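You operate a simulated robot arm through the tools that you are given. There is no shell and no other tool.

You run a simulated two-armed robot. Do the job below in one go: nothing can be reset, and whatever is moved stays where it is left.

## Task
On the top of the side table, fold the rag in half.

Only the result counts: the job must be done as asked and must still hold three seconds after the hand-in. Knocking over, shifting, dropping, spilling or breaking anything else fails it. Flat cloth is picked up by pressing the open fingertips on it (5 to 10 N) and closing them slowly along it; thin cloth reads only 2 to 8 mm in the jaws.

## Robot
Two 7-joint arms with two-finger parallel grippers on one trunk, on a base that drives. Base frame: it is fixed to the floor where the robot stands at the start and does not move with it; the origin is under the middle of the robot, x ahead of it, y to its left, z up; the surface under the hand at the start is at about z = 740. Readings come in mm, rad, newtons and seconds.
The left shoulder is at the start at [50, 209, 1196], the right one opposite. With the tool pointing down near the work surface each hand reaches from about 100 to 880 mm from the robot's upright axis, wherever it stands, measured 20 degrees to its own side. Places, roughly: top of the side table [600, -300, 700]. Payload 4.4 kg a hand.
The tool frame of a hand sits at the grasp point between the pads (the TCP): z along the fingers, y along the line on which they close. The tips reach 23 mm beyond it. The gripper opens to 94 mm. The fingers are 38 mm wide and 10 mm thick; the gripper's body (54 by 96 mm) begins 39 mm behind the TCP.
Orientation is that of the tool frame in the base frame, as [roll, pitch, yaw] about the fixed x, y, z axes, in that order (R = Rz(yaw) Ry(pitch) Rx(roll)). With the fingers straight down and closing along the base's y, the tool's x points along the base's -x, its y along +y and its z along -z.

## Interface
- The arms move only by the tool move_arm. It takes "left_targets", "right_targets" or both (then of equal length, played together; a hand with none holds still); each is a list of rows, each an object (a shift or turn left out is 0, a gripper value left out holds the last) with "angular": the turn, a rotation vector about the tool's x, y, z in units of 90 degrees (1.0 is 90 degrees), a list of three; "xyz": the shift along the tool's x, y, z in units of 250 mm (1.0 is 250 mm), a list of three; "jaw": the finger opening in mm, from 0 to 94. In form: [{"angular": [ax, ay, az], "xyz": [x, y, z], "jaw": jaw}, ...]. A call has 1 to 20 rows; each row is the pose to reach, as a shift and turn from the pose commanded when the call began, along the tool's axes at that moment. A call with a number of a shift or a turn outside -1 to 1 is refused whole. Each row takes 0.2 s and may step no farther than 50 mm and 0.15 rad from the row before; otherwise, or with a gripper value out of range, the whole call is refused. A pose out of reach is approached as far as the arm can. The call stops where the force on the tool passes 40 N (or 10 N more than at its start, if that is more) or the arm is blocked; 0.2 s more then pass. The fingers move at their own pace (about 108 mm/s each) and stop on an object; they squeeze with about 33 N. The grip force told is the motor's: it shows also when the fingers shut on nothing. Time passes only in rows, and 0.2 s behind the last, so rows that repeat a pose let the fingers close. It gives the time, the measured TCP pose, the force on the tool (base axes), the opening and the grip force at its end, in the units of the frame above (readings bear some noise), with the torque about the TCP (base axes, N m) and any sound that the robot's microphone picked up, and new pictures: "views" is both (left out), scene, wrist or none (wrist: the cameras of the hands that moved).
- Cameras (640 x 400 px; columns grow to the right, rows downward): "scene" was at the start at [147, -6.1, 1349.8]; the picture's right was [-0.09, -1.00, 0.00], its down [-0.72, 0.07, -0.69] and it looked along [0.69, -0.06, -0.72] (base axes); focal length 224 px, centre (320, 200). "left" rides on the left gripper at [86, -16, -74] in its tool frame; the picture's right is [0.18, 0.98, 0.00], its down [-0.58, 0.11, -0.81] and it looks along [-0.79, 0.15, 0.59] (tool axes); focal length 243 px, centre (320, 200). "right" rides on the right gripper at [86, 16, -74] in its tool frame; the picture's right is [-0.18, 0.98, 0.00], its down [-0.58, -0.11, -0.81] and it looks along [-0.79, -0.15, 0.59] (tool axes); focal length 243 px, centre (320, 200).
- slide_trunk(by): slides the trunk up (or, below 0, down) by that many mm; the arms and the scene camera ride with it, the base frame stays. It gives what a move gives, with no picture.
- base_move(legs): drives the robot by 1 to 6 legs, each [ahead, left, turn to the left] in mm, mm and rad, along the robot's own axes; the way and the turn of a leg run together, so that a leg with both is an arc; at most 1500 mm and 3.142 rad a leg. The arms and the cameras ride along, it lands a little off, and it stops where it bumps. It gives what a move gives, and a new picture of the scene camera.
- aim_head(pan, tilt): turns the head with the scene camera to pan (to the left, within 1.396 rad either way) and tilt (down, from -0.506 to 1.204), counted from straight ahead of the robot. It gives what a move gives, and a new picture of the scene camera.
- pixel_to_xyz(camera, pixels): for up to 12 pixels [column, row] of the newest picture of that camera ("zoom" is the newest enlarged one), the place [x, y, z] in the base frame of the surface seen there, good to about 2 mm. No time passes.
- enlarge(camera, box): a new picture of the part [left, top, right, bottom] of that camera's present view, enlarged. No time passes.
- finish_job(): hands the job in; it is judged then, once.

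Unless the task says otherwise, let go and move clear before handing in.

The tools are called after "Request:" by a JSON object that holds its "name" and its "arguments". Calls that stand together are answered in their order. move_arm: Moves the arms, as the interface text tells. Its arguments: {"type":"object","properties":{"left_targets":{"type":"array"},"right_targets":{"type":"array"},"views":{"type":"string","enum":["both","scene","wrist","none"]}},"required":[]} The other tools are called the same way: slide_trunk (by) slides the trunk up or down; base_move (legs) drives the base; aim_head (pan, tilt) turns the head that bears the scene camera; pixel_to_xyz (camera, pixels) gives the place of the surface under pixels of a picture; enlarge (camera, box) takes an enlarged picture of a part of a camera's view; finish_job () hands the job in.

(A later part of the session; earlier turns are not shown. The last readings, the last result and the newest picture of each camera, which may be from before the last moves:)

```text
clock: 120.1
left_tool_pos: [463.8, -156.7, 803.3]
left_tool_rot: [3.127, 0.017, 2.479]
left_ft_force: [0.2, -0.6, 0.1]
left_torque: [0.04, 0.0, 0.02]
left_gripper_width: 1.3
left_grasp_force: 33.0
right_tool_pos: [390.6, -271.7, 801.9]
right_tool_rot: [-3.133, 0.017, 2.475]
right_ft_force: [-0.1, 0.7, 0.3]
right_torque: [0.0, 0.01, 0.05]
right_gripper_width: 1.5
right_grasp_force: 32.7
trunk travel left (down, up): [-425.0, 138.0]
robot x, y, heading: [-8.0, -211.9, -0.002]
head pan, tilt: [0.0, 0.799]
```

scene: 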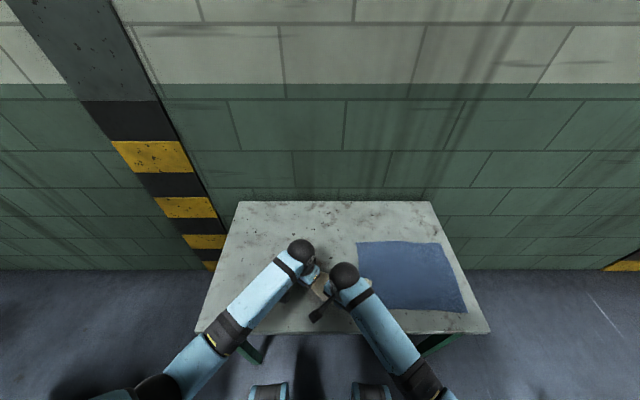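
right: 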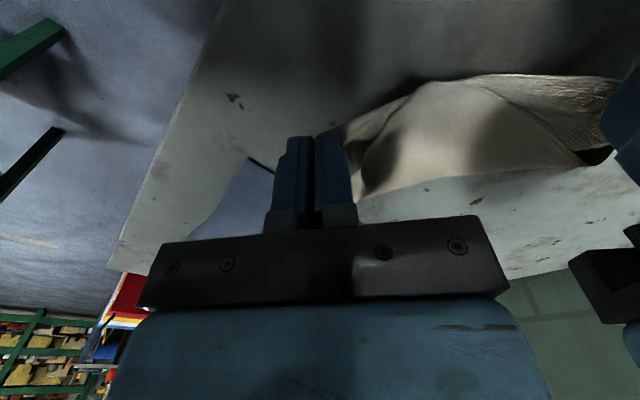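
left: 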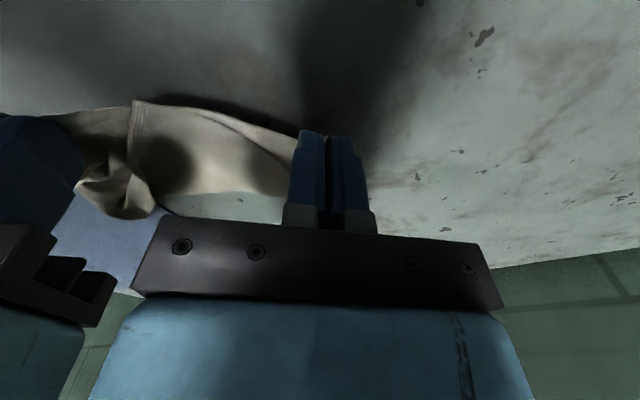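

Both corners lift cleanly. Since the edge in the pads points toward the robot, the natural fold is: let the rag hang, lay its lower half forward, then bring the held edge back over it. I'll lift it further so that it hangs free.

Request:
{"name": "move_arm", "arguments": {"left_targets": [{"xyz": [0, 0, -0.12]}, {"xyz": [0, 0, -0.24]}, {"xyz": [0, 0, -0.36]}, {"xyz": [0, 0, -0.48]}, {"xyz": [0, 0, -0.6]}], "right_targets": [{"xyz": [0, 0, -0.12]}, {"xyz": [0, 0, -0.24]}, {"xyz": [0, 0, -0.36]}, {"xyz": [0, 0, -0.48]}, {"xyz": [0, 0, -0.6]}], "views": "both"}}

```text
clock: 121.0
left_tool_pos: [454.4, -164.5, 889.8]
left_tool_rot: [3.14, 0.019, 2.464]
left_ft_force: [-10.3, -22.0, -3.3]
left_torque: [-0.48, 0.28, -0.38]
left_gripper_width: 1.8
left_grasp_force: 32.9
right_tool_pos: [394.2, -314.6, 870.7]
right_tool_rot: [-3.076, 0.074, 2.481]
right_ft_force: [10.2, 20.9, 2.9]
right_torque: [0.56, -0.31, 0.14]
right_gripper_width: 1.8
right_grasp_force: 32.8
trunk travel left (down, up): [-425.0, 138.0]
robot x, y, heading: [-13.2, -207.6, -0.004]
head pan, tilt: [0.0, 0.799]
stopped in row 4 (left hand): the force on the tool passed its limit at 46 N (the readings are from after the stop); the commanded pose is now the measured one
```

scene: 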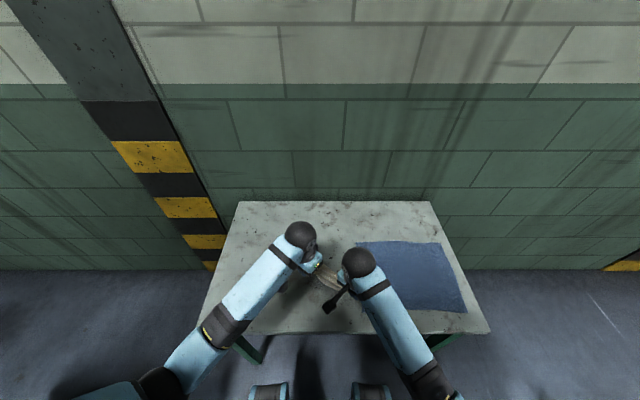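
right: 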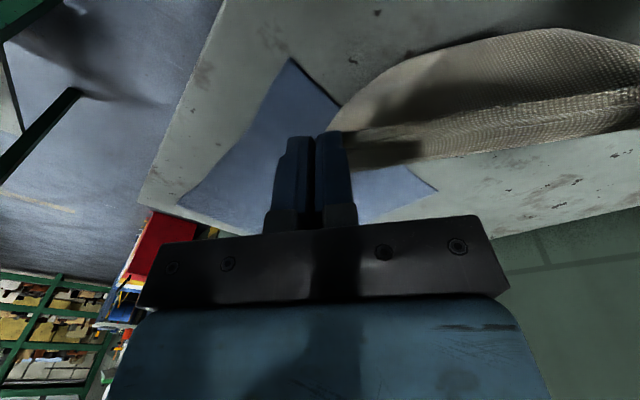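
left: 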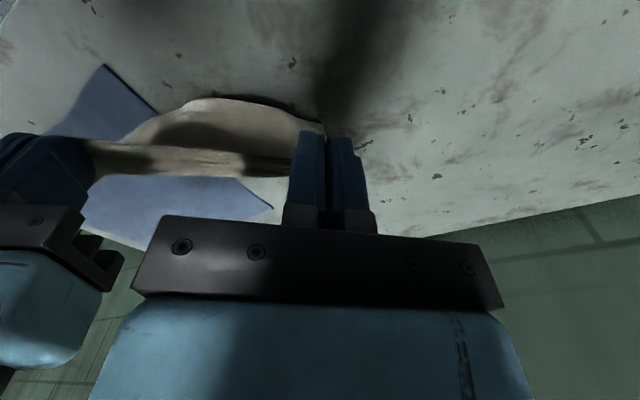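

The right hand lagged again (y=-314, z=871) with 22 N in the cloth; with this clockwise yaw the right arm folds its elbow the wrong way. I'll turn both hands back toward zero yaw and bring the left one closer to slacken the cloth.

Request:
{"name": "move_arm", "arguments": {"left_targets": [{"angular": [0, 0, -0.06], "xyz": [0, -0.03, 0]}, {"angular": [0, 0, -0.12], "xyz": [0, -0.06, 0]}, {"angular": [0, 0, -0.18], "xyz": [0, -0.08, 0]}, {"angular": [0, 0, -0.24], "xyz": [0, -0.08, 0]}, {"angular": [0, 0, -0.3], "xyz": [0, -0.08, 0]}], "right_targets": [{"angular": [-0.008, 0.01, -0.06]}, {"angular": [-0.016, 0.02, -0.12]}, {"angular": [-0.024, 0.03, -0.18]}, {"angular": [-0.032, 0.04, -0.24]}, {"angular": [-0.04, 0.047, -0.3]}], "views": "scene"}}

```text
clock: 122.2
left_tool_pos: [443.2, -178.5, 890.4]
left_tool_rot: [-3.138, 0.018, 2.943]
left_ft_force: [-1.3, -1.9, -1.1]
left_torque: [-0.05, 0.03, -0.09]
left_gripper_width: 1.5
left_grasp_force: 32.8
right_tool_pos: [393.2, -313.1, 869.4]
right_tool_rot: [-3.123, -0.024, 2.949]
right_ft_force: [1.1, 2.4, 0.9]
right_torque: [0.04, -0.04, -0.08]
right_gripper_width: 1.4
right_grasp_force: 32.7
trunk travel left (down, up): [-425.0, 138.0]
robot x, y, heading: [-8.0, -206.1, -0.003]
head pan, tilt: [0.0, 0.799]
```

scene: 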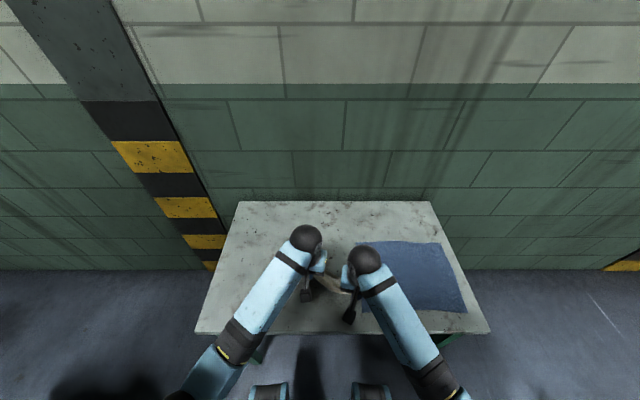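

Now both hands follow with almost no tension (2 N). I'll move them up, forward and left together into the clear middle of the table, squaring the yaw, at about z=1000 so the rag hangs free.

Request:
{"name": "move_arm", "arguments": {"left_targets": [{"angular": [0, 0, -0.012], "xyz": [-0.04, 0.04, -0.088]}, {"angular": [0, 0, -0.025], "xyz": [-0.08, 0.079, -0.176]}, {"angular": [0, 0, -0.043], "xyz": [-0.139, 0.139, -0.264]}, {"angular": [0, 0, -0.062], "xyz": [-0.199, 0.199, -0.33]}, {"angular": [0, 0, -0.081], "xyz": [-0.259, 0.258, -0.374]}, {"angular": [0, 0, -0.099], "xyz": [-0.318, 0.318, -0.418]}, {"angular": [0, 0, -0.112], "xyz": [-0.358, 0.357, -0.44]}, {"angular": [0, 0, -0.124], "xyz": [-0.398, 0.397, -0.44]}], "right_targets": [{"angular": [0, 0, -0.012], "xyz": [-0.06, 0.04, -0.105]}, {"angular": [0, 0, -0.025], "xyz": [-0.12, 0.079, -0.21]}, {"angular": [0, 0, -0.043], "xyz": [-0.211, 0.139, -0.314]}, {"angular": [0, 0, -0.062], "xyz": [-0.301, 0.199, -0.393]}, {"angular": [0, 0, -0.081], "xyz": [-0.391, 0.258, -0.445]}, {"angular": [0, 0, -0.099], "xyz": [-0.482, 0.318, -0.498]}, {"angular": [0, 0, -0.112], "xyz": [-0.542, 0.357, -0.524]}, {"angular": [0, 0, -0.124], "xyz": [-0.602, 0.397, -0.524]}], "views": "both"}}

```text
clock: 124.0
left_tool_pos: [560.8, -99.6, 1002.5]
left_tool_rot: [-3.132, 0.018, 3.135]
left_ft_force: [-0.4, -0.9, 0.6]
left_torque: [-0.01, -0.02, -0.01]
left_gripper_width: 1.6
left_grasp_force: 33.0
right_tool_pos: [564.1, -243.2, 992.2]
right_tool_rot: [-3.125, -0.029, 3.141]
right_ft_force: [1.2, 0.4, 0.0]
right_torque: [0.0, 0.03, -0.03]
right_gripper_width: 1.7
right_grasp_force: 32.8
trunk travel left (down, up): [-425.0, 138.0]
robot x, y, heading: [-11.9, -207.3, 0.002]
head pan, tilt: [0.0, 0.799]
```

scene: 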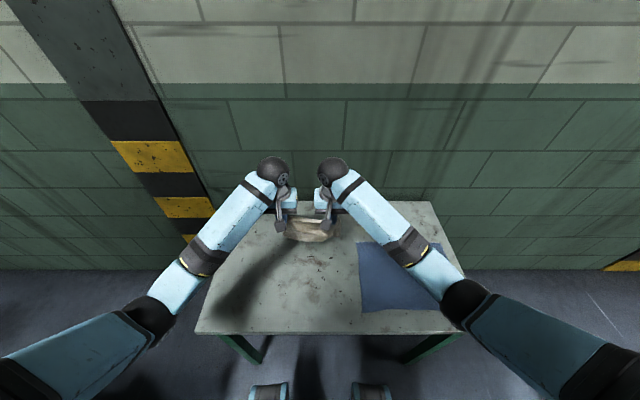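
right: 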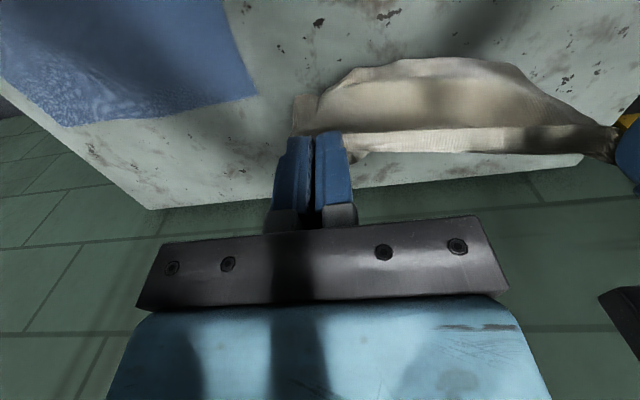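
left: 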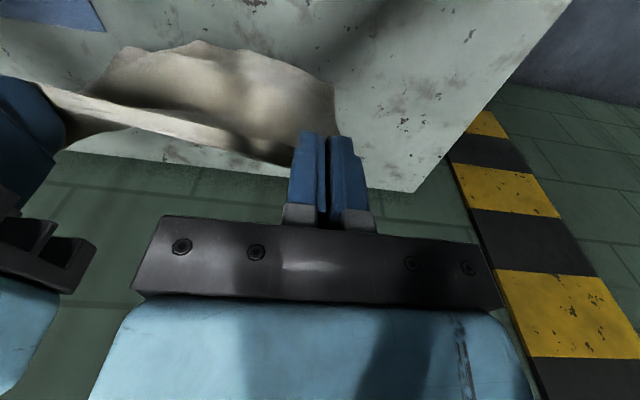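

The rag now hangs clear from both hands at z≈1000 with healthy arm postures. I'll zoom in and measure how it hangs.

Request:
{"name": "enlarge", "arguments": {"camera": "scene", "box": [255, 190, 365, 260]}}

Request:
{"name": "pixel_to_xyz", "arguments": {"camera": "left", "pixels": [[110, 75], [140, 48], [200, 45], [330, 90], [325, 120], [250, 110], [180, 100], [150, 120], [100, 110], [270, 150], [60, 120], [220, 70]]}}

Request:
{"name": "pixel_to_xyz", "arguments": {"camera": "right", "pixels": [[305, 110], [300, 125], [345, 75], [440, 62], [510, 75], [600, 125], [450, 100], [450, 138], [380, 135], [400, 90], [560, 130], [330, 95]]}}

```text
5.71 times, centred on (310, 225) of scene
```

zoom: 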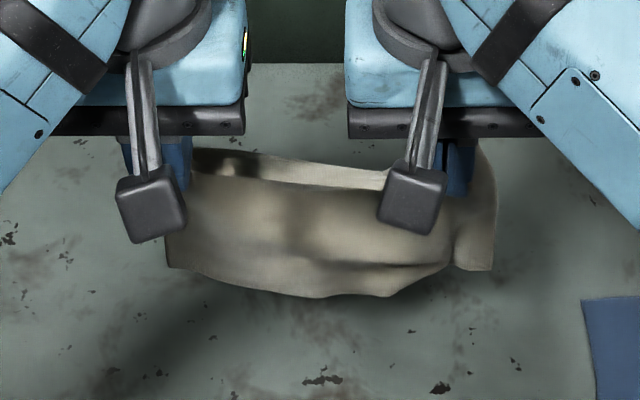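

```text
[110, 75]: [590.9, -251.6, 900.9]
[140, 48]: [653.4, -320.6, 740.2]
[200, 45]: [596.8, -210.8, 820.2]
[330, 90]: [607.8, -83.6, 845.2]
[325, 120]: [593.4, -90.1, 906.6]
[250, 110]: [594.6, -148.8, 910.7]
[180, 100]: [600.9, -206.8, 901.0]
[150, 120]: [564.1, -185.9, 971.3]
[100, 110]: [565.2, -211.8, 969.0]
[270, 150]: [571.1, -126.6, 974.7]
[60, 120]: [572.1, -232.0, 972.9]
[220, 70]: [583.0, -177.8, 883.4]
```

```text
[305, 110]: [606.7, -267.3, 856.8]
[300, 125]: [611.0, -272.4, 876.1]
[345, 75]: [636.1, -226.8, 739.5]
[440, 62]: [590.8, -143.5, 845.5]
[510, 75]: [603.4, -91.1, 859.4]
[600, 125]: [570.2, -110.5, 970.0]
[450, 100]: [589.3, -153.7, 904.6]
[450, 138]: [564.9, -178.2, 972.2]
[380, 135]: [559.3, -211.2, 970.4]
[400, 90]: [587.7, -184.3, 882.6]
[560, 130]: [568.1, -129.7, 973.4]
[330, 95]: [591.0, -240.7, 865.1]
```

The rag hangs fully open, top edge at z≈972 and lower edge around z≈810–850. I'll bring it about 70 mm nearer and lower it until its bottom edge just touches the clear table.

Request:
{"name": "move_arm", "arguments": {"left_targets": [{"xyz": [0.05, 0, 0.04]}, {"xyz": [0.1, 0, 0.08]}, {"xyz": [0.15, 0, 0.14]}, {"xyz": [0.2, 0, 0.2]}, {"xyz": [0.25, 0, 0.26]}, {"xyz": [0.276, 0, 0.312]}, {"xyz": [0.276, 0, 0.312]}, {"xyz": [0.276, 0, 0.312]}], "right_targets": [{"xyz": [0.05, 0, 0.03]}, {"xyz": [0.1, 0, 0.06]}, {"xyz": [0.15, 0, 0.11]}, {"xyz": [0.2, 0, 0.165]}, {"xyz": [0.25, 0, 0.22]}, {"xyz": [0.288, 0, 0.272]}, {"xyz": [0.288, 0, 0.272]}, {"xyz": [0.288, 0, 0.272]}], "views": "both"}}

```text
clock: 125.8
left_tool_pos: [492.7, -97.3, 922.0]
left_tool_rot: [-3.135, 0.018, 3.134]
left_ft_force: [-0.5, -1.6, 0.1]
left_torque: [-0.06, 0.03, -0.02]
left_gripper_width: 1.8
left_grasp_force: 32.5
right_tool_pos: [489.7, -246.3, 928.9]
right_tool_rot: [-3.128, -0.026, 3.139]
right_ft_force: [0.9, 0.7, -0.2]
right_torque: [0.01, 0.01, -0.05]
right_gripper_width: 1.6
right_grasp_force: 32.9
trunk travel left (down, up): [-425.0, 138.0]
robot x, y, heading: [-6.2, -207.2, -0.003]
head pan, tilt: [0.0, 0.799]
```

scene: 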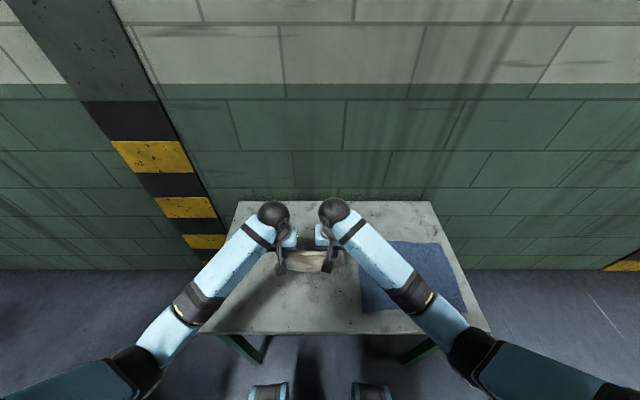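
right: 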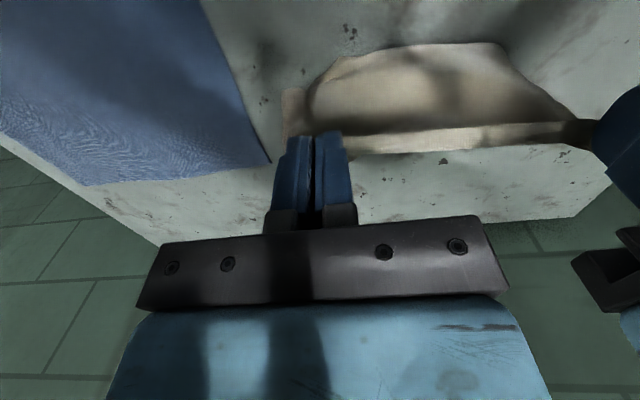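
left: 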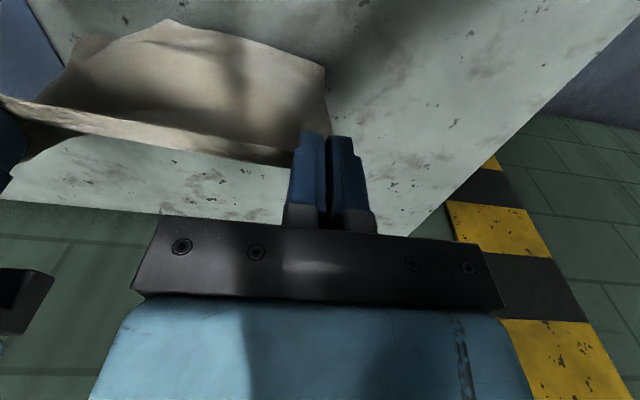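

Request:
{"name": "enlarge", "arguments": {"camera": "scene", "box": [255, 215, 365, 290]}}

Request:
{"name": "pixel_to_xyz", "arguments": {"camera": "left", "pixels": [[325, 75], [325, 110], [280, 45], [220, 35], [170, 22], [110, 35], [75, 40], [40, 95], [200, 70], [290, 90]]}}

Request:
{"name": "pixel_to_xyz", "arguments": {"camera": "right", "pixels": [[285, 95], [285, 115], [310, 95], [330, 62], [400, 48], [480, 45], [500, 55], [560, 100], [440, 80], [300, 130]]}}

```text
5.33 times, centred on (310, 252) of scene
```

zoom: 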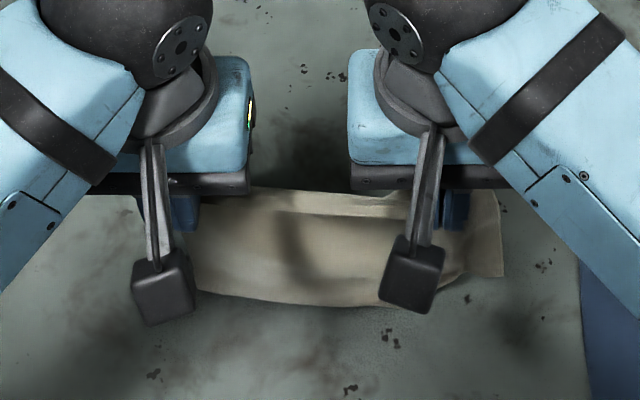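

```text
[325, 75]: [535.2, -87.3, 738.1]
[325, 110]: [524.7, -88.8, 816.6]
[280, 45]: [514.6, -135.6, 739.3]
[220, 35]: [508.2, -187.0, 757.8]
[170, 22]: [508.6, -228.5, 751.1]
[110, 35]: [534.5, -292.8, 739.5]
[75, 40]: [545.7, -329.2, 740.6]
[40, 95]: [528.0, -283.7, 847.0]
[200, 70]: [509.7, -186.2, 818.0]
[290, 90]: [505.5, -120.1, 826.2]
```

```text
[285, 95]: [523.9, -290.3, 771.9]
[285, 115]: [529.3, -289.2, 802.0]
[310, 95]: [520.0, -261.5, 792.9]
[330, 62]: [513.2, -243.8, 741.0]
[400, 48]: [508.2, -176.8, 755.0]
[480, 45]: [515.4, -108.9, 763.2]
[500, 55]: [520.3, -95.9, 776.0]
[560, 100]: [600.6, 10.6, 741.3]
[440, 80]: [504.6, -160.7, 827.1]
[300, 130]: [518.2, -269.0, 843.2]
```

The bottom edge is right at the table (x≈510–520). I'll now move both hands forward and down in an arc so that the lower part of the rag lies down forward of that edge.

Request:
{"name": "move_arm", "arguments": {"left_targets": [{"xyz": [-0.093, 0, 0.004]}, {"xyz": [-0.189, 0, 0.016]}, {"xyz": [-0.273, 0, 0.036]}, {"xyz": [-0.357, 0, 0.06]}, {"xyz": [-0.421, 0, 0.1]}, {"xyz": [-0.485, 0, 0.144]}, {"xyz": [-0.517, 0, 0.208]}, {"xyz": [-0.549, 0, 0.268]}, {"xyz": [-0.561, 0, 0.328]}, {"xyz": [-0.569, 0, 0.388]}, {"xyz": [-0.569, 0, 0.388]}], "right_targets": [{"xyz": [-0.105, 0, 0.032]}, {"xyz": [-0.201, 0, 0.044]}, {"xyz": [-0.285, 0, 0.064]}, {"xyz": [-0.369, 0, 0.088]}, {"xyz": [-0.433, 0, 0.128]}, {"xyz": [-0.497, 0, 0.172]}, {"xyz": [-0.529, 0, 0.236]}, {"xyz": [-0.561, 0, 0.296]}, {"xyz": [-0.573, 0, 0.356]}, {"xyz": [-0.581, 0, 0.416]}, {"xyz": [-0.581, 0, 0.416]}], "views": "both"}}

```text
clock: 128.2
left_tool_pos: [636.3, -101.4, 828.2]
left_tool_rot: [-3.136, 0.019, 3.133]
left_ft_force: [0.4, 1.2, -0.4]
left_torque: [0.0, -0.02, -0.01]
left_gripper_width: 1.7
left_grasp_force: 32.7
right_tool_pos: [631.5, -246.4, 820.7]
right_tool_rot: [-3.128, -0.028, -3.141]
right_ft_force: [-0.3, 0.7, -0.4]
right_torque: [0.03, 0.0, -0.07]
right_gripper_width: 1.4
right_grasp_force: 32.8
trunk travel left (down, up): [-425.0, 138.0]
robot x, y, heading: [-12.8, -210.6, -0.003]
head pan, tilt: [0.0, 0.799]
```

scene: 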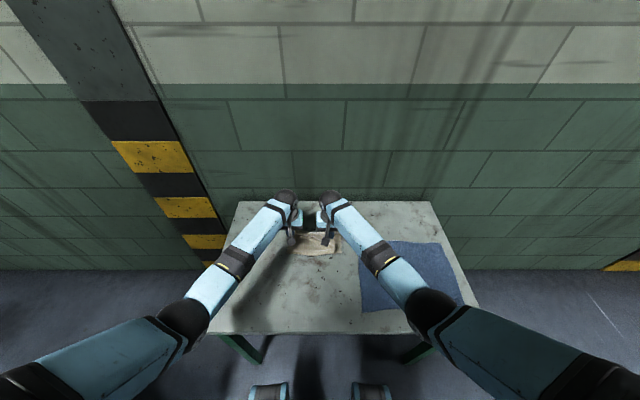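
right: 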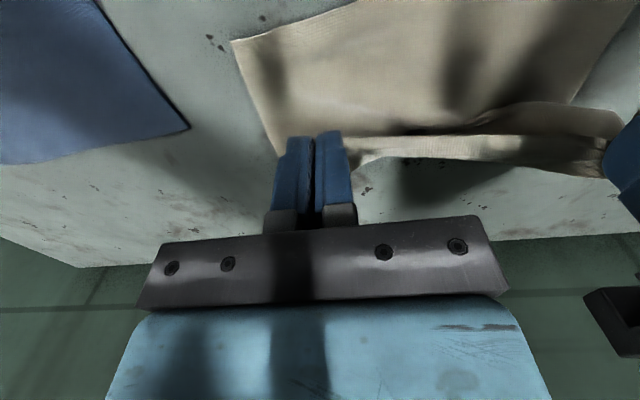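
left: 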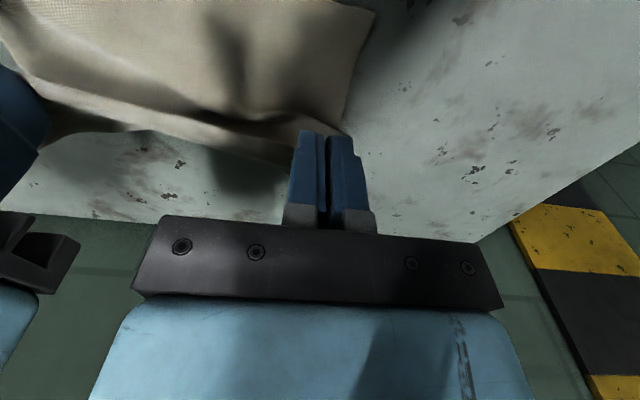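

The lower part now lies flat: its bottom-left corner shows at (374,11) in the left view and its bottom-right corner at (234,42) in the right view. I'll measure it.

Request:
{"name": "pixel_to_xyz", "arguments": {"camera": "left", "pixels": [[372, 12], [330, 3], [360, 60], [345, 100], [250, 60], [150, 40]]}}

Request:
{"name": "pixel_to_xyz", "arguments": {"camera": "right", "pixels": [[237, 44], [290, 24], [345, 8], [255, 90], [272, 130], [400, 60], [500, 40]]}}

Request:
{"name": "enlarge", "arguments": {"camera": "scene", "box": [265, 205, 365, 275]}}

```text
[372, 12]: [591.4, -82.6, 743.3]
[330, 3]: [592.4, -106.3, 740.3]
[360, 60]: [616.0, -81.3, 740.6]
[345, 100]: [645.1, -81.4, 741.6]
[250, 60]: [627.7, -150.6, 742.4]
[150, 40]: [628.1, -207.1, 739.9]
```

```text
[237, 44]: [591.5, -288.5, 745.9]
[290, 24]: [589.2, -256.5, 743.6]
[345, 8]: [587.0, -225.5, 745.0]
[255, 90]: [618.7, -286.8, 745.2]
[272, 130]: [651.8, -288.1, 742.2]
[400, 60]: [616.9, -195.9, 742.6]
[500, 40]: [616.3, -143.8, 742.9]
```

```text
5.71 times, centred on (315, 240) of scene
```

zoom: 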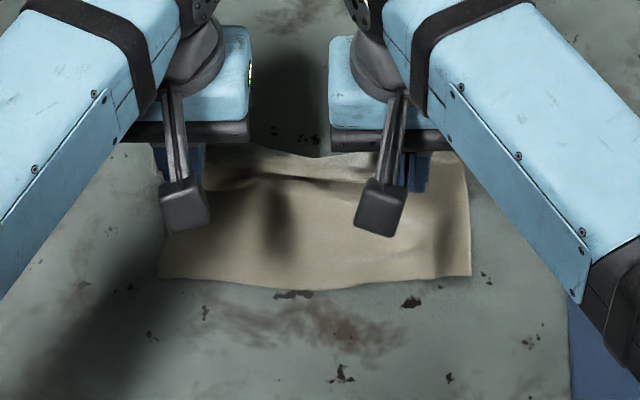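

The bottom edge now lies straight along x≈590 from y=-83 to y=-289, and the held edge is just ahead of it at x≈650. I'll bring the held edge back and down onto it, shifting about 9 mm right to centre the layers, stopping just above.

Request:
{"name": "move_arm", "arguments": {"left_targets": [{"xyz": [0.033, -0.005, 0.018]}, {"xyz": [0.065, -0.01, 0.041]}, {"xyz": [0.095, -0.016, 0.076]}, {"xyz": [0.125, -0.022, 0.113]}, {"xyz": [0.15, -0.026, 0.143]}, {"xyz": [0.173, -0.03, 0.173]}, {"xyz": [0.187, -0.032, 0.196]}, {"xyz": [0.197, -0.034, 0.217]}, {"xyz": [0.197, -0.034, 0.217]}], "right_targets": [{"xyz": [0.029, -0.005, 0.015]}, {"xyz": [0.058, -0.01, 0.035]}, {"xyz": [0.086, -0.016, 0.064]}, {"xyz": [0.114, -0.022, 0.095]}, {"xyz": [0.137, -0.026, 0.121]}, {"xyz": [0.158, -0.03, 0.147]}, {"xyz": [0.171, -0.032, 0.168]}, {"xyz": [0.182, -0.034, 0.187]}, {"xyz": [0.182, -0.034, 0.187]}], "views": "both"}}

```text
clock: 130.2
left_tool_pos: [587.7, -108.3, 774.0]
left_tool_rot: [-3.135, 0.02, 3.135]
left_ft_force: [-0.3, -1.8, -0.5]
left_torque: [-0.02, 0.02, -0.06]
left_gripper_width: 1.6
left_grasp_force: 32.9
right_tool_pos: [585.2, -256.8, 774.2]
right_tool_rot: [-3.127, -0.027, 3.139]
right_ft_force: [0.1, 0.1, 0.7]
right_torque: [0.08, 0.0, -0.03]
right_gripper_width: 2.0
right_grasp_force: 33.8
trunk travel left (down, up): [-425.0, 138.0]
robot x, y, heading: [-9.7, -209.5, 0.0]
head pan, tilt: [0.0, 0.799]
```

scene: 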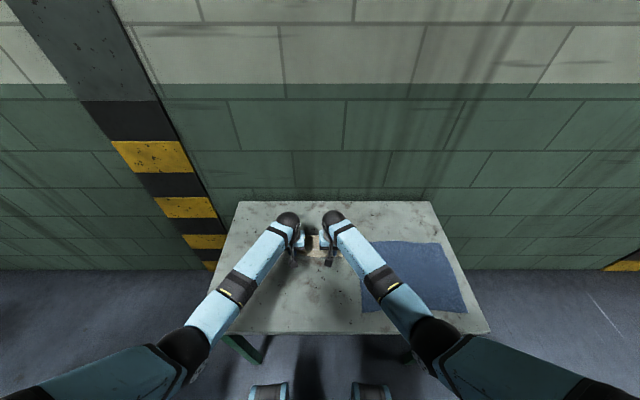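
right: 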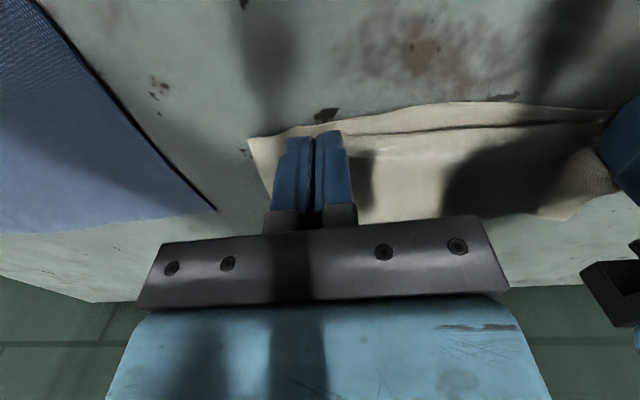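
left: 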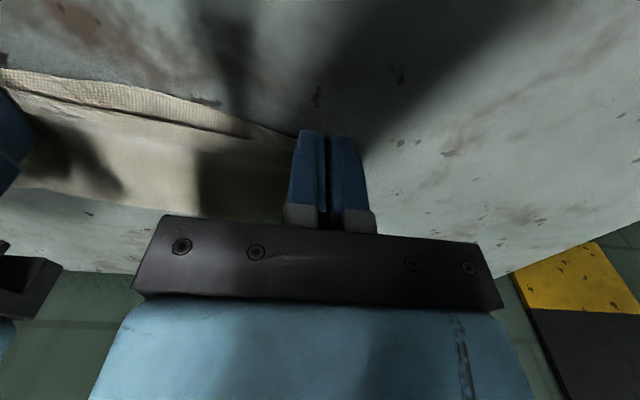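

The held edge is now lying just over the lower edge. I'll zoom in and measure how well the two edges match before letting go.

Request:
{"name": "enlarge", "arguments": {"camera": "right", "box": [230, 80, 640, 240]}}

Request:
{"name": "enlarge", "arguments": {"camera": "left", "box": [0, 50, 380, 240]}}

Request:
{"name": "pixel_to_xyz", "arguments": {"camera": "right", "pixels": [[252, 140], [350, 118], [400, 108], [450, 104], [520, 104], [400, 131], [450, 127], [520, 124], [370, 222], [440, 218], [260, 180], [570, 215]]}}

Request:
{"name": "pixel_to_xyz", "arguments": {"camera": "left", "pixels": [[290, 128], [230, 105], [150, 85], [50, 72], [240, 130], [150, 112], [50, 92], [60, 195], [130, 208], [280, 140]]}}

```text
1.56 times, centred on (435, 160) of right
```

zoom: 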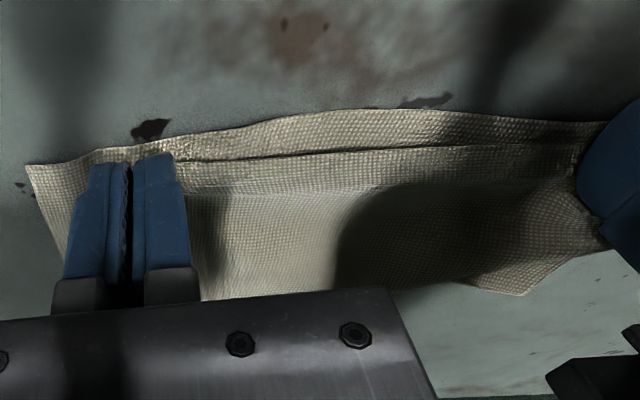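

```text
1.68 times, centred on (190, 145) of left
```

zoom: 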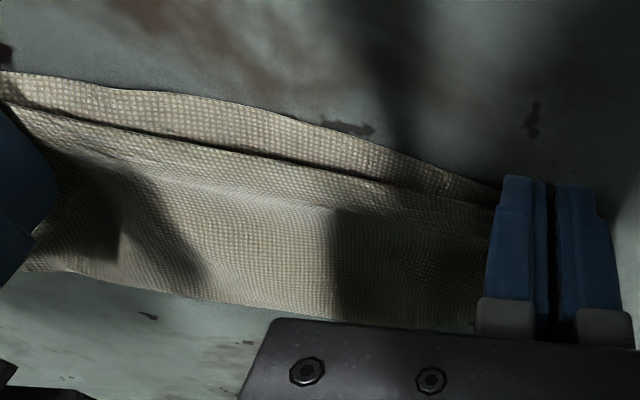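

```text
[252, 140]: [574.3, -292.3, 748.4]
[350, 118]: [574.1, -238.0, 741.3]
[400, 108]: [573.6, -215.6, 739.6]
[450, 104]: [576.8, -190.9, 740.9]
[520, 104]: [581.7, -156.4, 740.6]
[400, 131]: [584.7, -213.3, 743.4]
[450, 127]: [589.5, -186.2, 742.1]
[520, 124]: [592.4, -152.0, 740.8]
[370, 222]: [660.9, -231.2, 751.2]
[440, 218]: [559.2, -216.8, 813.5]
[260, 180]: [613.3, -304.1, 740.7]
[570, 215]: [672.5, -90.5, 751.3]
```

```text
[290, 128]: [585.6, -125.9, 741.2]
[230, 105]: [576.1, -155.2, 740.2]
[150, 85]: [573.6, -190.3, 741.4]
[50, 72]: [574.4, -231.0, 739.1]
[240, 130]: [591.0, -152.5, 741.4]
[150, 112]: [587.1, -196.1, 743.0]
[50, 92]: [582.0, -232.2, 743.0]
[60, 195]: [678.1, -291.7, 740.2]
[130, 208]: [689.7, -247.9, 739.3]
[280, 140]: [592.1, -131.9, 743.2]
```

The upper edge lies about 10 mm short of the lower edge (x≈588 against x≈575), with the fold at about x≈675. I'll draw the held edge 9 mm toward the robot and 2 mm lower.

Request:
{"name": "move_arm", "arguments": {"left_targets": [{"xyz": [0.012, 0, 0.003]}, {"xyz": [0.024, 0, 0.006]}, {"xyz": [0.036, 0, 0.008]}, {"xyz": [0.036, 0, 0.008]}], "right_targets": [{"xyz": [0.012, 0, 0.003]}, {"xyz": [0.024, 0, 0.006]}, {"xyz": [0.036, 0, 0.008]}, {"xyz": [0.036, 0, 0.008]}], "views": "wrist"}}

```text
clock: 131.2
left_tool_pos: [578.5, -109.3, 771.2]
left_tool_rot: [-3.134, 0.021, 3.134]
left_ft_force: [0.4, -0.4, 0.2]
left_torque: [0.01, 0.01, -0.05]
left_gripper_width: 1.5
left_grasp_force: 33.4
right_tool_pos: [575.6, -255.3, 773.2]
right_tool_rot: [-3.128, -0.028, 3.14]
right_ft_force: [0.6, 0.2, 0.2]
right_torque: [0.01, 0.01, -0.02]
right_gripper_width: 1.5
right_grasp_force: 33.1
trunk travel left (down, up): [-425.0, 138.0]
robot x, y, heading: [-8.9, -208.4, -0.003]
head pan, tilt: [0.0, 0.799]
```

right: 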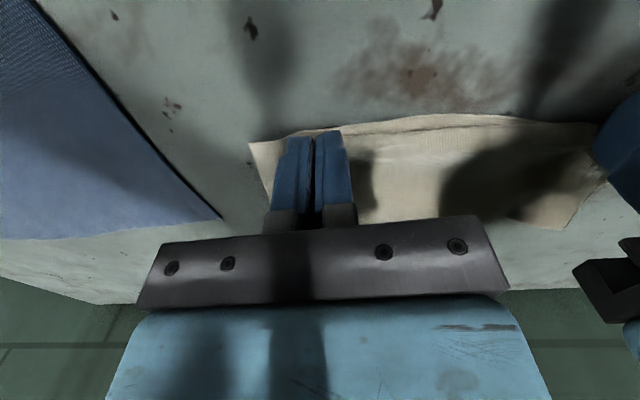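
left: 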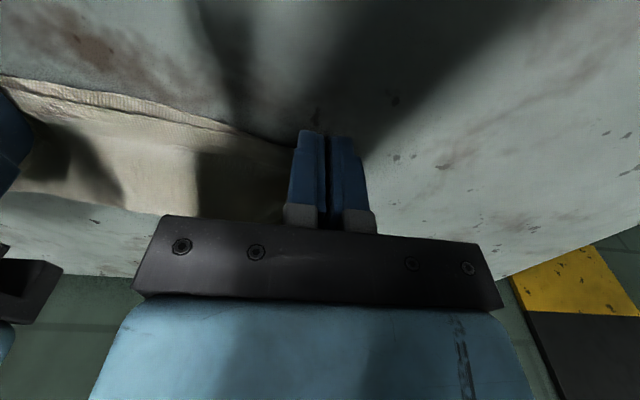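

Request:
{"name": "enlarge", "arguments": {"camera": "right", "box": [230, 80, 640, 240]}}

Request:
{"name": "enlarge", "arguments": {"camera": "left", "box": [0, 50, 380, 240]}}

Request:
{"name": "pixel_to_xyz", "arguments": {"camera": "right", "pixels": [[252, 145], [400, 118], [450, 114], [520, 116], [400, 134], [450, 127], [520, 126], [265, 190], [370, 220], [440, 212]]}}

Request:
{"name": "pixel_to_xyz", "arguments": {"camera": "left", "pixels": [[285, 145], [200, 115], [120, 95], [40, 82], [200, 128], [120, 108], [40, 92], [60, 200], [120, 210], [150, 206]]}}

```text
1.56 times, centred on (435, 160) of right
```

zoom: 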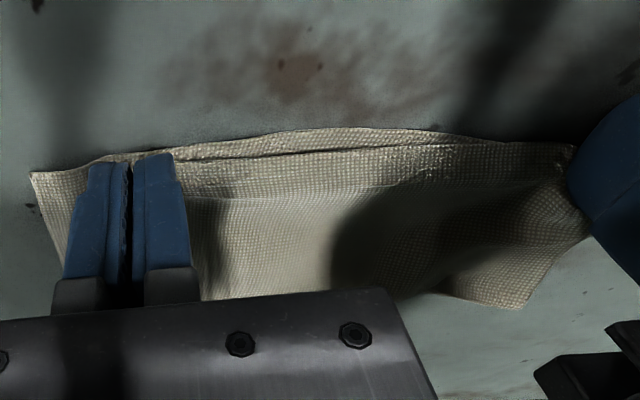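

```text
1.68 times, centred on (190, 145) of left
```

zoom: 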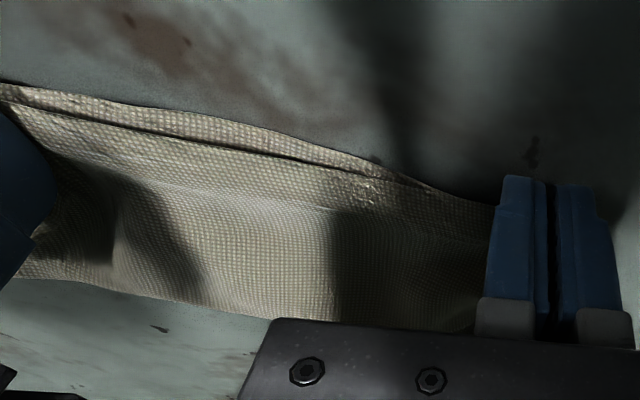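

```text
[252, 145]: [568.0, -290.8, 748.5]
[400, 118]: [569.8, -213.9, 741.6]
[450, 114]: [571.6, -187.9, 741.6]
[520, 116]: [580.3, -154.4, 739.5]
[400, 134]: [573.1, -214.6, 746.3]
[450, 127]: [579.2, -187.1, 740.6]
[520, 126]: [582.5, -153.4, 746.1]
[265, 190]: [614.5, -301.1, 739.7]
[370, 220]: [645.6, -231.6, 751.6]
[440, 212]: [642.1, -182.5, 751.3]
```

```text
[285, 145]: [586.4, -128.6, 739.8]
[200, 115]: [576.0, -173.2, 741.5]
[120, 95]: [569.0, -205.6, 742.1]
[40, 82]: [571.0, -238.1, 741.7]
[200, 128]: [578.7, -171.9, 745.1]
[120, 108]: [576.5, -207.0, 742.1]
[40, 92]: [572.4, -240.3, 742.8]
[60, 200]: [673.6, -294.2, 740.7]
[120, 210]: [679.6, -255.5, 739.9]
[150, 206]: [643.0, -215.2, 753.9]
```

The edges are now within about 6 mm of each other. I'll lower the tips the last 3–4 mm until they touch lightly, then open.

Request:
{"name": "move_arm", "arguments": {"left_targets": [{"xyz": [0, 0, 0.006]}, {"xyz": [0, 0, 0.012]}, {"xyz": [0, 0, 0.012]}], "right_targets": [{"xyz": [0, 0, 0.008]}, {"xyz": [0, 0, 0.016]}, {"xyz": [0, 0, 0.016]}], "views": "none"}}

```text
clock: 132.0
left_tool_pos: [579.3, -109.6, 768.0]
left_tool_rot: [-3.134, 0.02, 3.134]
left_ft_force: [-0.3, 0.1, 0.0]
left_torque: [-0.02, -0.03, -0.03]
left_gripper_width: 1.3
left_grasp_force: 33.5
right_tool_pos: [575.4, -255.6, 770.1]
right_tool_rot: [-3.129, -0.028, -3.141]
right_ft_force: [-0.4, 0.0, -0.2]
right_torque: [0.06, -0.01, -0.02]
right_gripper_width: 1.5
right_grasp_force: 33.1
trunk travel left (down, up): [-425.0, 138.0]
robot x, y, heading: [-9.7, -209.8, -0.003]
head pan, tilt: [0.0, 0.799]
```

Request:
{"name": "move_arm", "arguments": {"left_targets": [{"xyz": [0, 0, 0.006]}, {"xyz": [0, 0, 0.008]}, {"xyz": [0, 0, 0.008]}], "right_targets": [{"xyz": [0, 0, 0.008]}, {"xyz": [0, 0, 0.014]}, {"xyz": [0, 0, 0.014]}], "views": "none"}}

```text
clock: 132.8
left_tool_pos: [578.9, -109.0, 766.8]
left_tool_rot: [-3.134, 0.019, 3.135]
left_ft_force: [0.2, -1.1, 0.1]
left_torque: [0.04, 0.0, -0.02]
left_gripper_width: 1.7
left_grasp_force: 33.1
right_tool_pos: [575.8, -256.2, 767.4]
right_tool_rot: [-3.127, -0.028, 3.141]
right_ft_force: [0.0, 0.2, -0.3]
right_torque: [0.04, -0.04, -0.04]
right_gripper_width: 1.5
right_grasp_force: 33.5
trunk travel left (down, up): [-425.0, 138.0]
robot x, y, heading: [-10.1, -205.8, 0.003]
head pan, tilt: [0.0, 0.799]
```

The tips are at about z=744, just above the layers with no load. I'll open both jaws slowly and then lift straight up.

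Request:
{"name": "move_arm", "arguments": {"left_targets": [{"jaw": 4}, {"jaw": 7}, {"jaw": 10}, {"jaw": 13}, {"jaw": 16}, {"jaw": 20}, {"jaw": 24}, {"jaw": 24}, {"xyz": [0, 0, -0.02]}, {"xyz": [0, 0, -0.06]}, {"xyz": [0, 0, -0.14]}, {"xyz": [0, 0, -0.3]}, {"xyz": [0, 0, -0.46]}], "right_targets": [{"jaw": 4}, {"jaw": 7}, {"jaw": 10}, {"jaw": 13}, {"jaw": 16}, {"jaw": 20}, {"jaw": 24}, {"jaw": 24}, {"xyz": [0, 0, -0.02]}, {"xyz": [0, 0, -0.06]}, {"xyz": [0, 0, -0.14]}, {"xyz": [0, 0, -0.3]}, {"xyz": [0, 0, -0.46]}], "views": "both"}}

```text
clock: 135.6
left_tool_pos: [576.9, -109.3, 880.2]
left_tool_rot: [-3.135, 0.019, 3.135]
left_ft_force: [0.0, 0.7, 0.5]
left_torque: [0.01, 0.0, 0.0]
left_gripper_width: 24.0
left_grasp_force: 0.1
right_tool_pos: [577.0, -253.4, 881.6]
right_tool_rot: [-3.129, -0.027, 3.141]
right_ft_force: [0.1, 0.2, -0.1]
right_torque: [-0.01, 0.0, 0.01]
right_gripper_width: 23.9
right_grasp_force: 0.0
trunk travel left (down, up): [-425.0, 138.0]
robot x, y, heading: [-9.4, -205.7, -0.002]
head pan, tilt: [0.0, 0.799]
```

scene: 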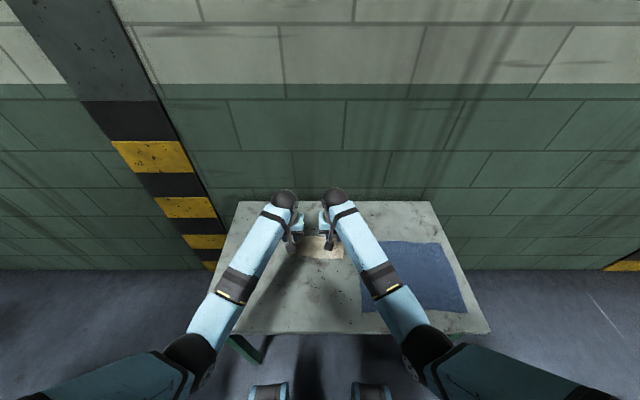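
right: 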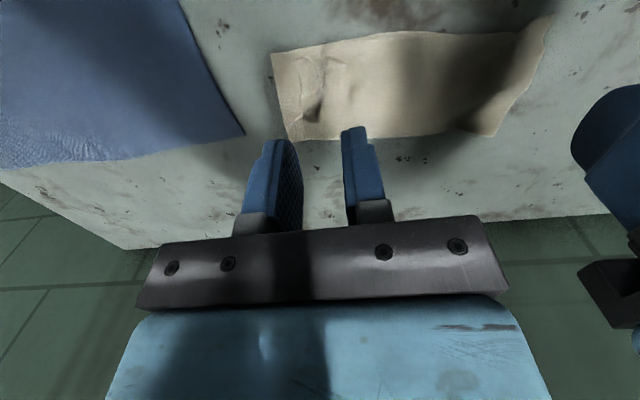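
left: 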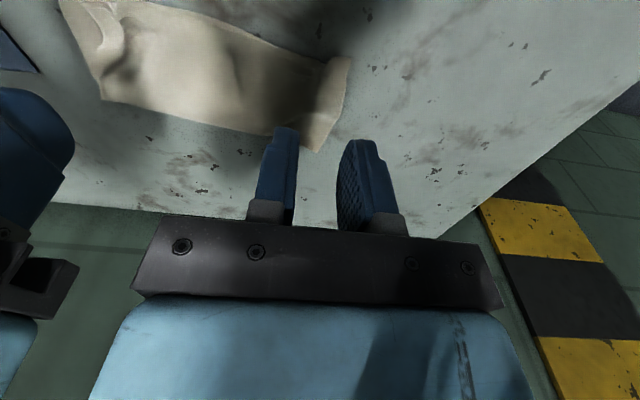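

The cloth stays folded. I'll zoom in on both wrist views to inspect the corners and edges.

Request:
{"name": "enlarge", "arguments": {"camera": "right", "box": [250, 0, 570, 160]}}

Request:
{"name": "enlarge", "arguments": {"camera": "left", "box": [50, 0, 370, 160]}}

```text
2.00 times, centred on (410, 80) of right
```

zoom: 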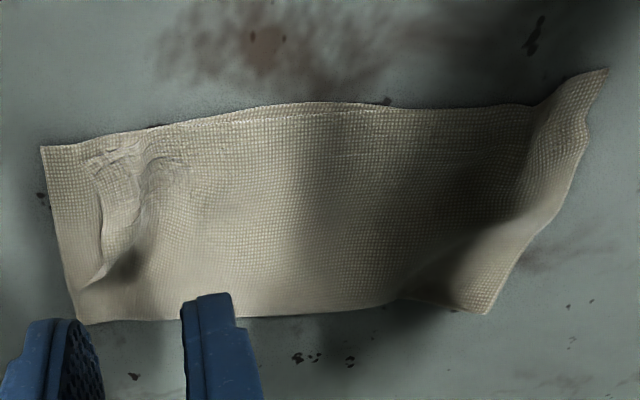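

```text
2.00 times, centred on (210, 80) of left
```

zoom: 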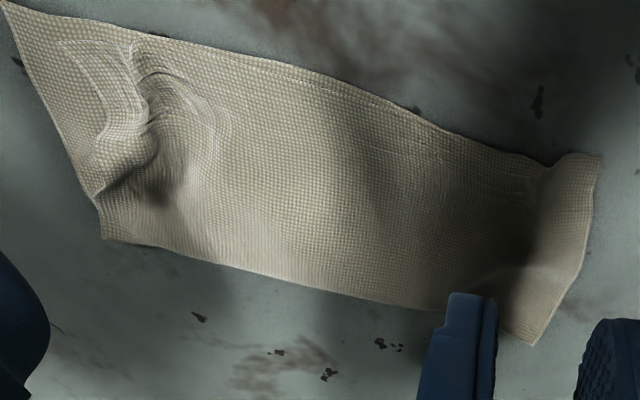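

The rag is folded in half with small wrinkles at the two ends where the corners were gathered. I'll move the hands aside to see the whole thing from the head camera.

Request:
{"name": "move_arm", "arguments": {"left_targets": [{"xyz": [0, 0.12, -0.08]}, {"xyz": [0, 0.28, -0.12]}, {"xyz": [0, 0.44, -0.16]}, {"xyz": [0, 0.6, -0.2]}], "right_targets": [{"xyz": [0, -0.12, -0.08]}, {"xyz": [0, -0.28, -0.12]}, {"xyz": [0, -0.44, -0.16]}, {"xyz": [0, -0.6, -0.2]}], "views": "scene"}}

```text
clock: 136.6
left_tool_pos: [575.3, 41.8, 928.9]
left_tool_rot: [-3.134, 0.02, 3.135]
left_ft_force: [-0.2, 0.1, 0.8]
left_torque: [-0.02, -0.02, 0.0]
left_gripper_width: 24.0
left_grasp_force: 0.0
right_tool_pos: [579.6, -403.1, 935.1]
right_tool_rot: [-3.127, -0.028, 3.141]
right_ft_force: [0.1, -0.4, 0.4]
right_torque: [0.04, 0.02, 0.01]
right_gripper_width: 23.9
right_grasp_force: 0.0
trunk travel left (down, up): [-425.0, 138.0]
robot x, y, heading: [-8.0, -209.2, -0.003]
head pan, tilt: [0.0, 0.799]
```

scene: 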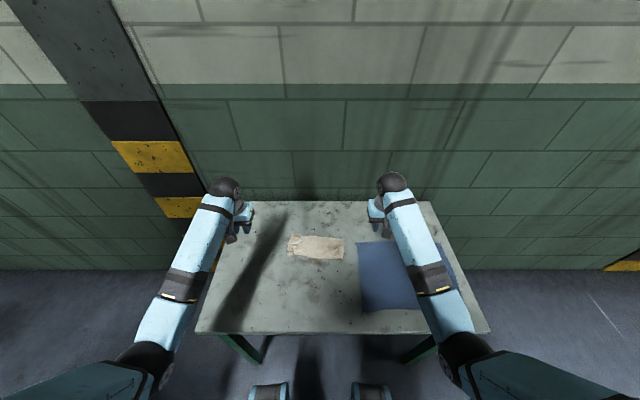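

Request:
{"name": "enlarge", "arguments": {"camera": "scene", "box": [275, 225, 360, 275]}}

```text
7.53 times, centred on (318, 250) of scene
```

zoom: 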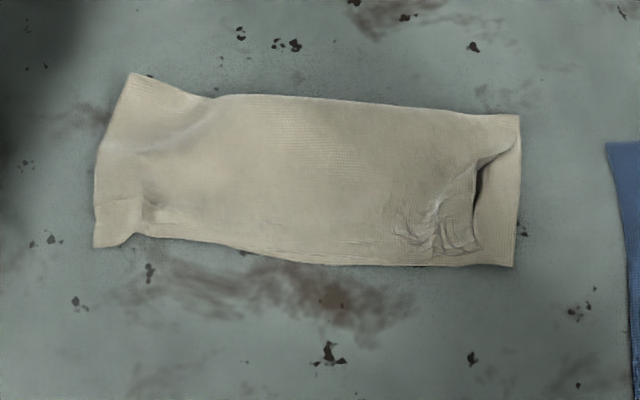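

Request:
{"name": "pixel_to_xyz", "arguments": {"camera": "zoom", "pixels": [[97, 244], [135, 78], [218, 98], [517, 118], [512, 264], [480, 248], [478, 175], [135, 232], [300, 260], [350, 105], [150, 160], [440, 210]]}}

```text
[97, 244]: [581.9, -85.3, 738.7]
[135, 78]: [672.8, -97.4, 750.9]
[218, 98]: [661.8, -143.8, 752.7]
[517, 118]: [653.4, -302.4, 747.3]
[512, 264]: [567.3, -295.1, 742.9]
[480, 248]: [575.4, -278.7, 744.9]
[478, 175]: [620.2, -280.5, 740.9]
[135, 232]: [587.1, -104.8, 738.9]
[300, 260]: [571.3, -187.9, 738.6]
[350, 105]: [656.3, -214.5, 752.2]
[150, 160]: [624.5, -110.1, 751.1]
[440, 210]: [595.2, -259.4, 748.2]
```

The rag is folded to about 210 x 90 mm. At the right end the upper layer is gathered and ends about 18 mm short (y≈-279 against -297). I'll take close top views of both ends with the wrist cameras before smoothing.

Request:
{"name": "move_arm", "arguments": {"left_targets": [{"angular": [0, 0.074, 0], "xyz": [-0.05, -0.07, 0.02]}, {"angular": [0, 0.148, 0], "xyz": [-0.1, -0.14, 0.05]}, {"angular": [0, 0.222, 0], "xyz": [-0.15, -0.21, 0.08]}, {"angular": [0, 0.296, 0], "xyz": [-0.2, -0.28, 0.11]}, {"angular": [0, 0.37, 0], "xyz": [-0.25, -0.35, 0.14]}, {"angular": [0, 0.444, 0], "xyz": [-0.3, -0.42, 0.16]}, {"angular": [0, 0.444, 0], "xyz": [-0.3, -0.42, 0.16]}], "right_targets": [{"angular": [0, 0.074, 0], "xyz": [-0.05, 0.07, 0.02]}, {"angular": [0, 0.148, 0], "xyz": [-0.1, 0.14, 0.05]}, {"angular": [0, 0.222, 0], "xyz": [-0.15, 0.21, 0.08]}, {"angular": [0, 0.296, 0], "xyz": [-0.2, 0.28, 0.11]}, {"angular": [0, 0.37, 0], "xyz": [-0.25, 0.35, 0.14]}, {"angular": [0, 0.444, 0], "xyz": [-0.3, 0.42, 0.16]}, {"angular": [0, 0.444, 0], "xyz": [-0.3, 0.42, 0.16]}], "views": "wrist"}}

```text
clock: 138.2
left_tool_pos: [651.2, -64.0, 891.9]
left_tool_rot: [-3.134, -0.679, 3.13]
left_ft_force: [0.6, -0.1, 0.3]
left_torque: [0.03, -0.01, -0.01]
left_gripper_width: 23.9
left_grasp_force: 0.0
right_tool_pos: [653.6, -299.5, 889.6]
right_tool_rot: [-3.124, -0.723, 3.13]
right_ft_force: [-0.4, -1.0, 0.5]
right_torque: [0.01, 0.01, 0.0]
right_gripper_width: 23.8
right_grasp_force: 0.0
trunk travel left (down, up): [-425.0, 138.0]
robot x, y, heading: [-12.2, -208.9, 0.0]
head pan, tilt: [0.0, 0.799]
```

right: 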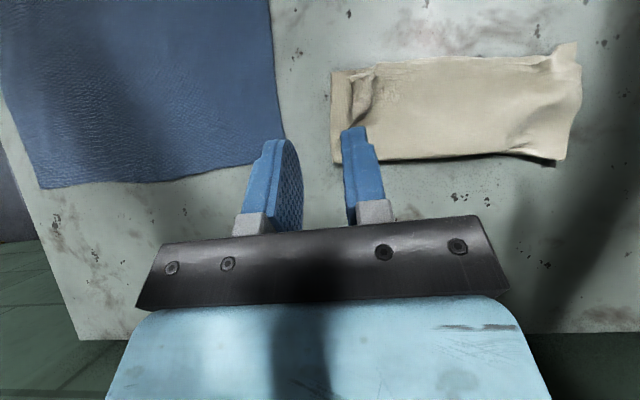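
left: 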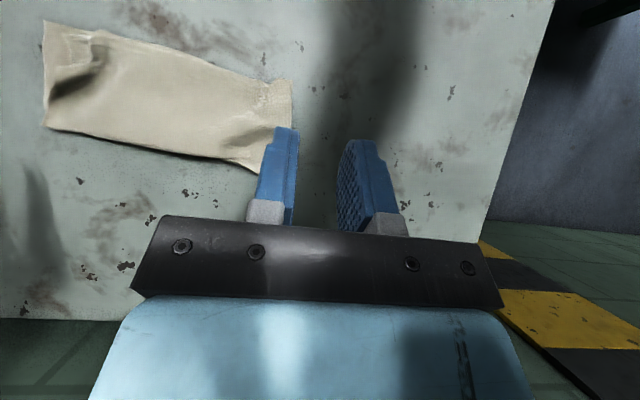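

Request:
{"name": "enlarge", "arguments": {"camera": "left", "box": [180, 60, 320, 180]}}

Request:
{"name": "enlarge", "arguments": {"camera": "left", "box": [30, 10, 190, 140]}}

Request:
{"name": "enlarge", "arguments": {"camera": "right", "box": [480, 30, 600, 180]}}

```text
3.33 times, centred on (250, 120) of left
```

zoom: 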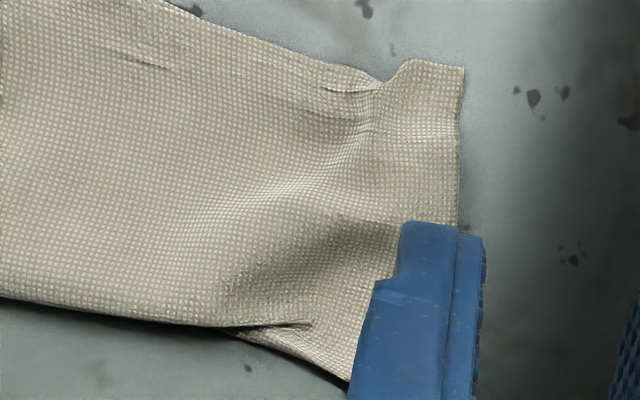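

```text
3.08 times, centred on (110, 75) of left
```

zoom: 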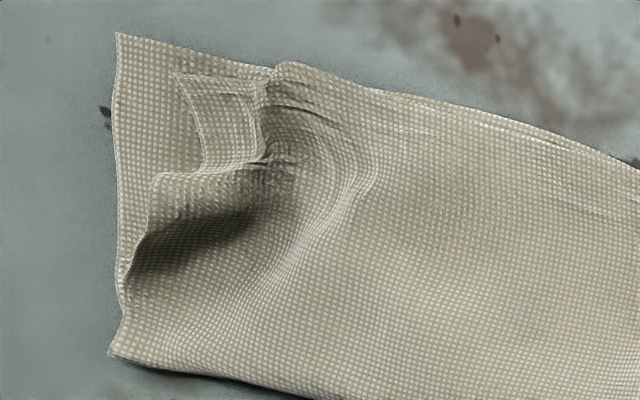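

```text
2.67 times, centred on (540, 105) of right
```

zoom: 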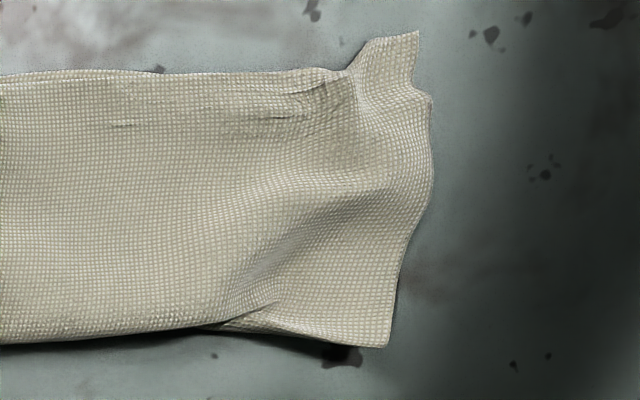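

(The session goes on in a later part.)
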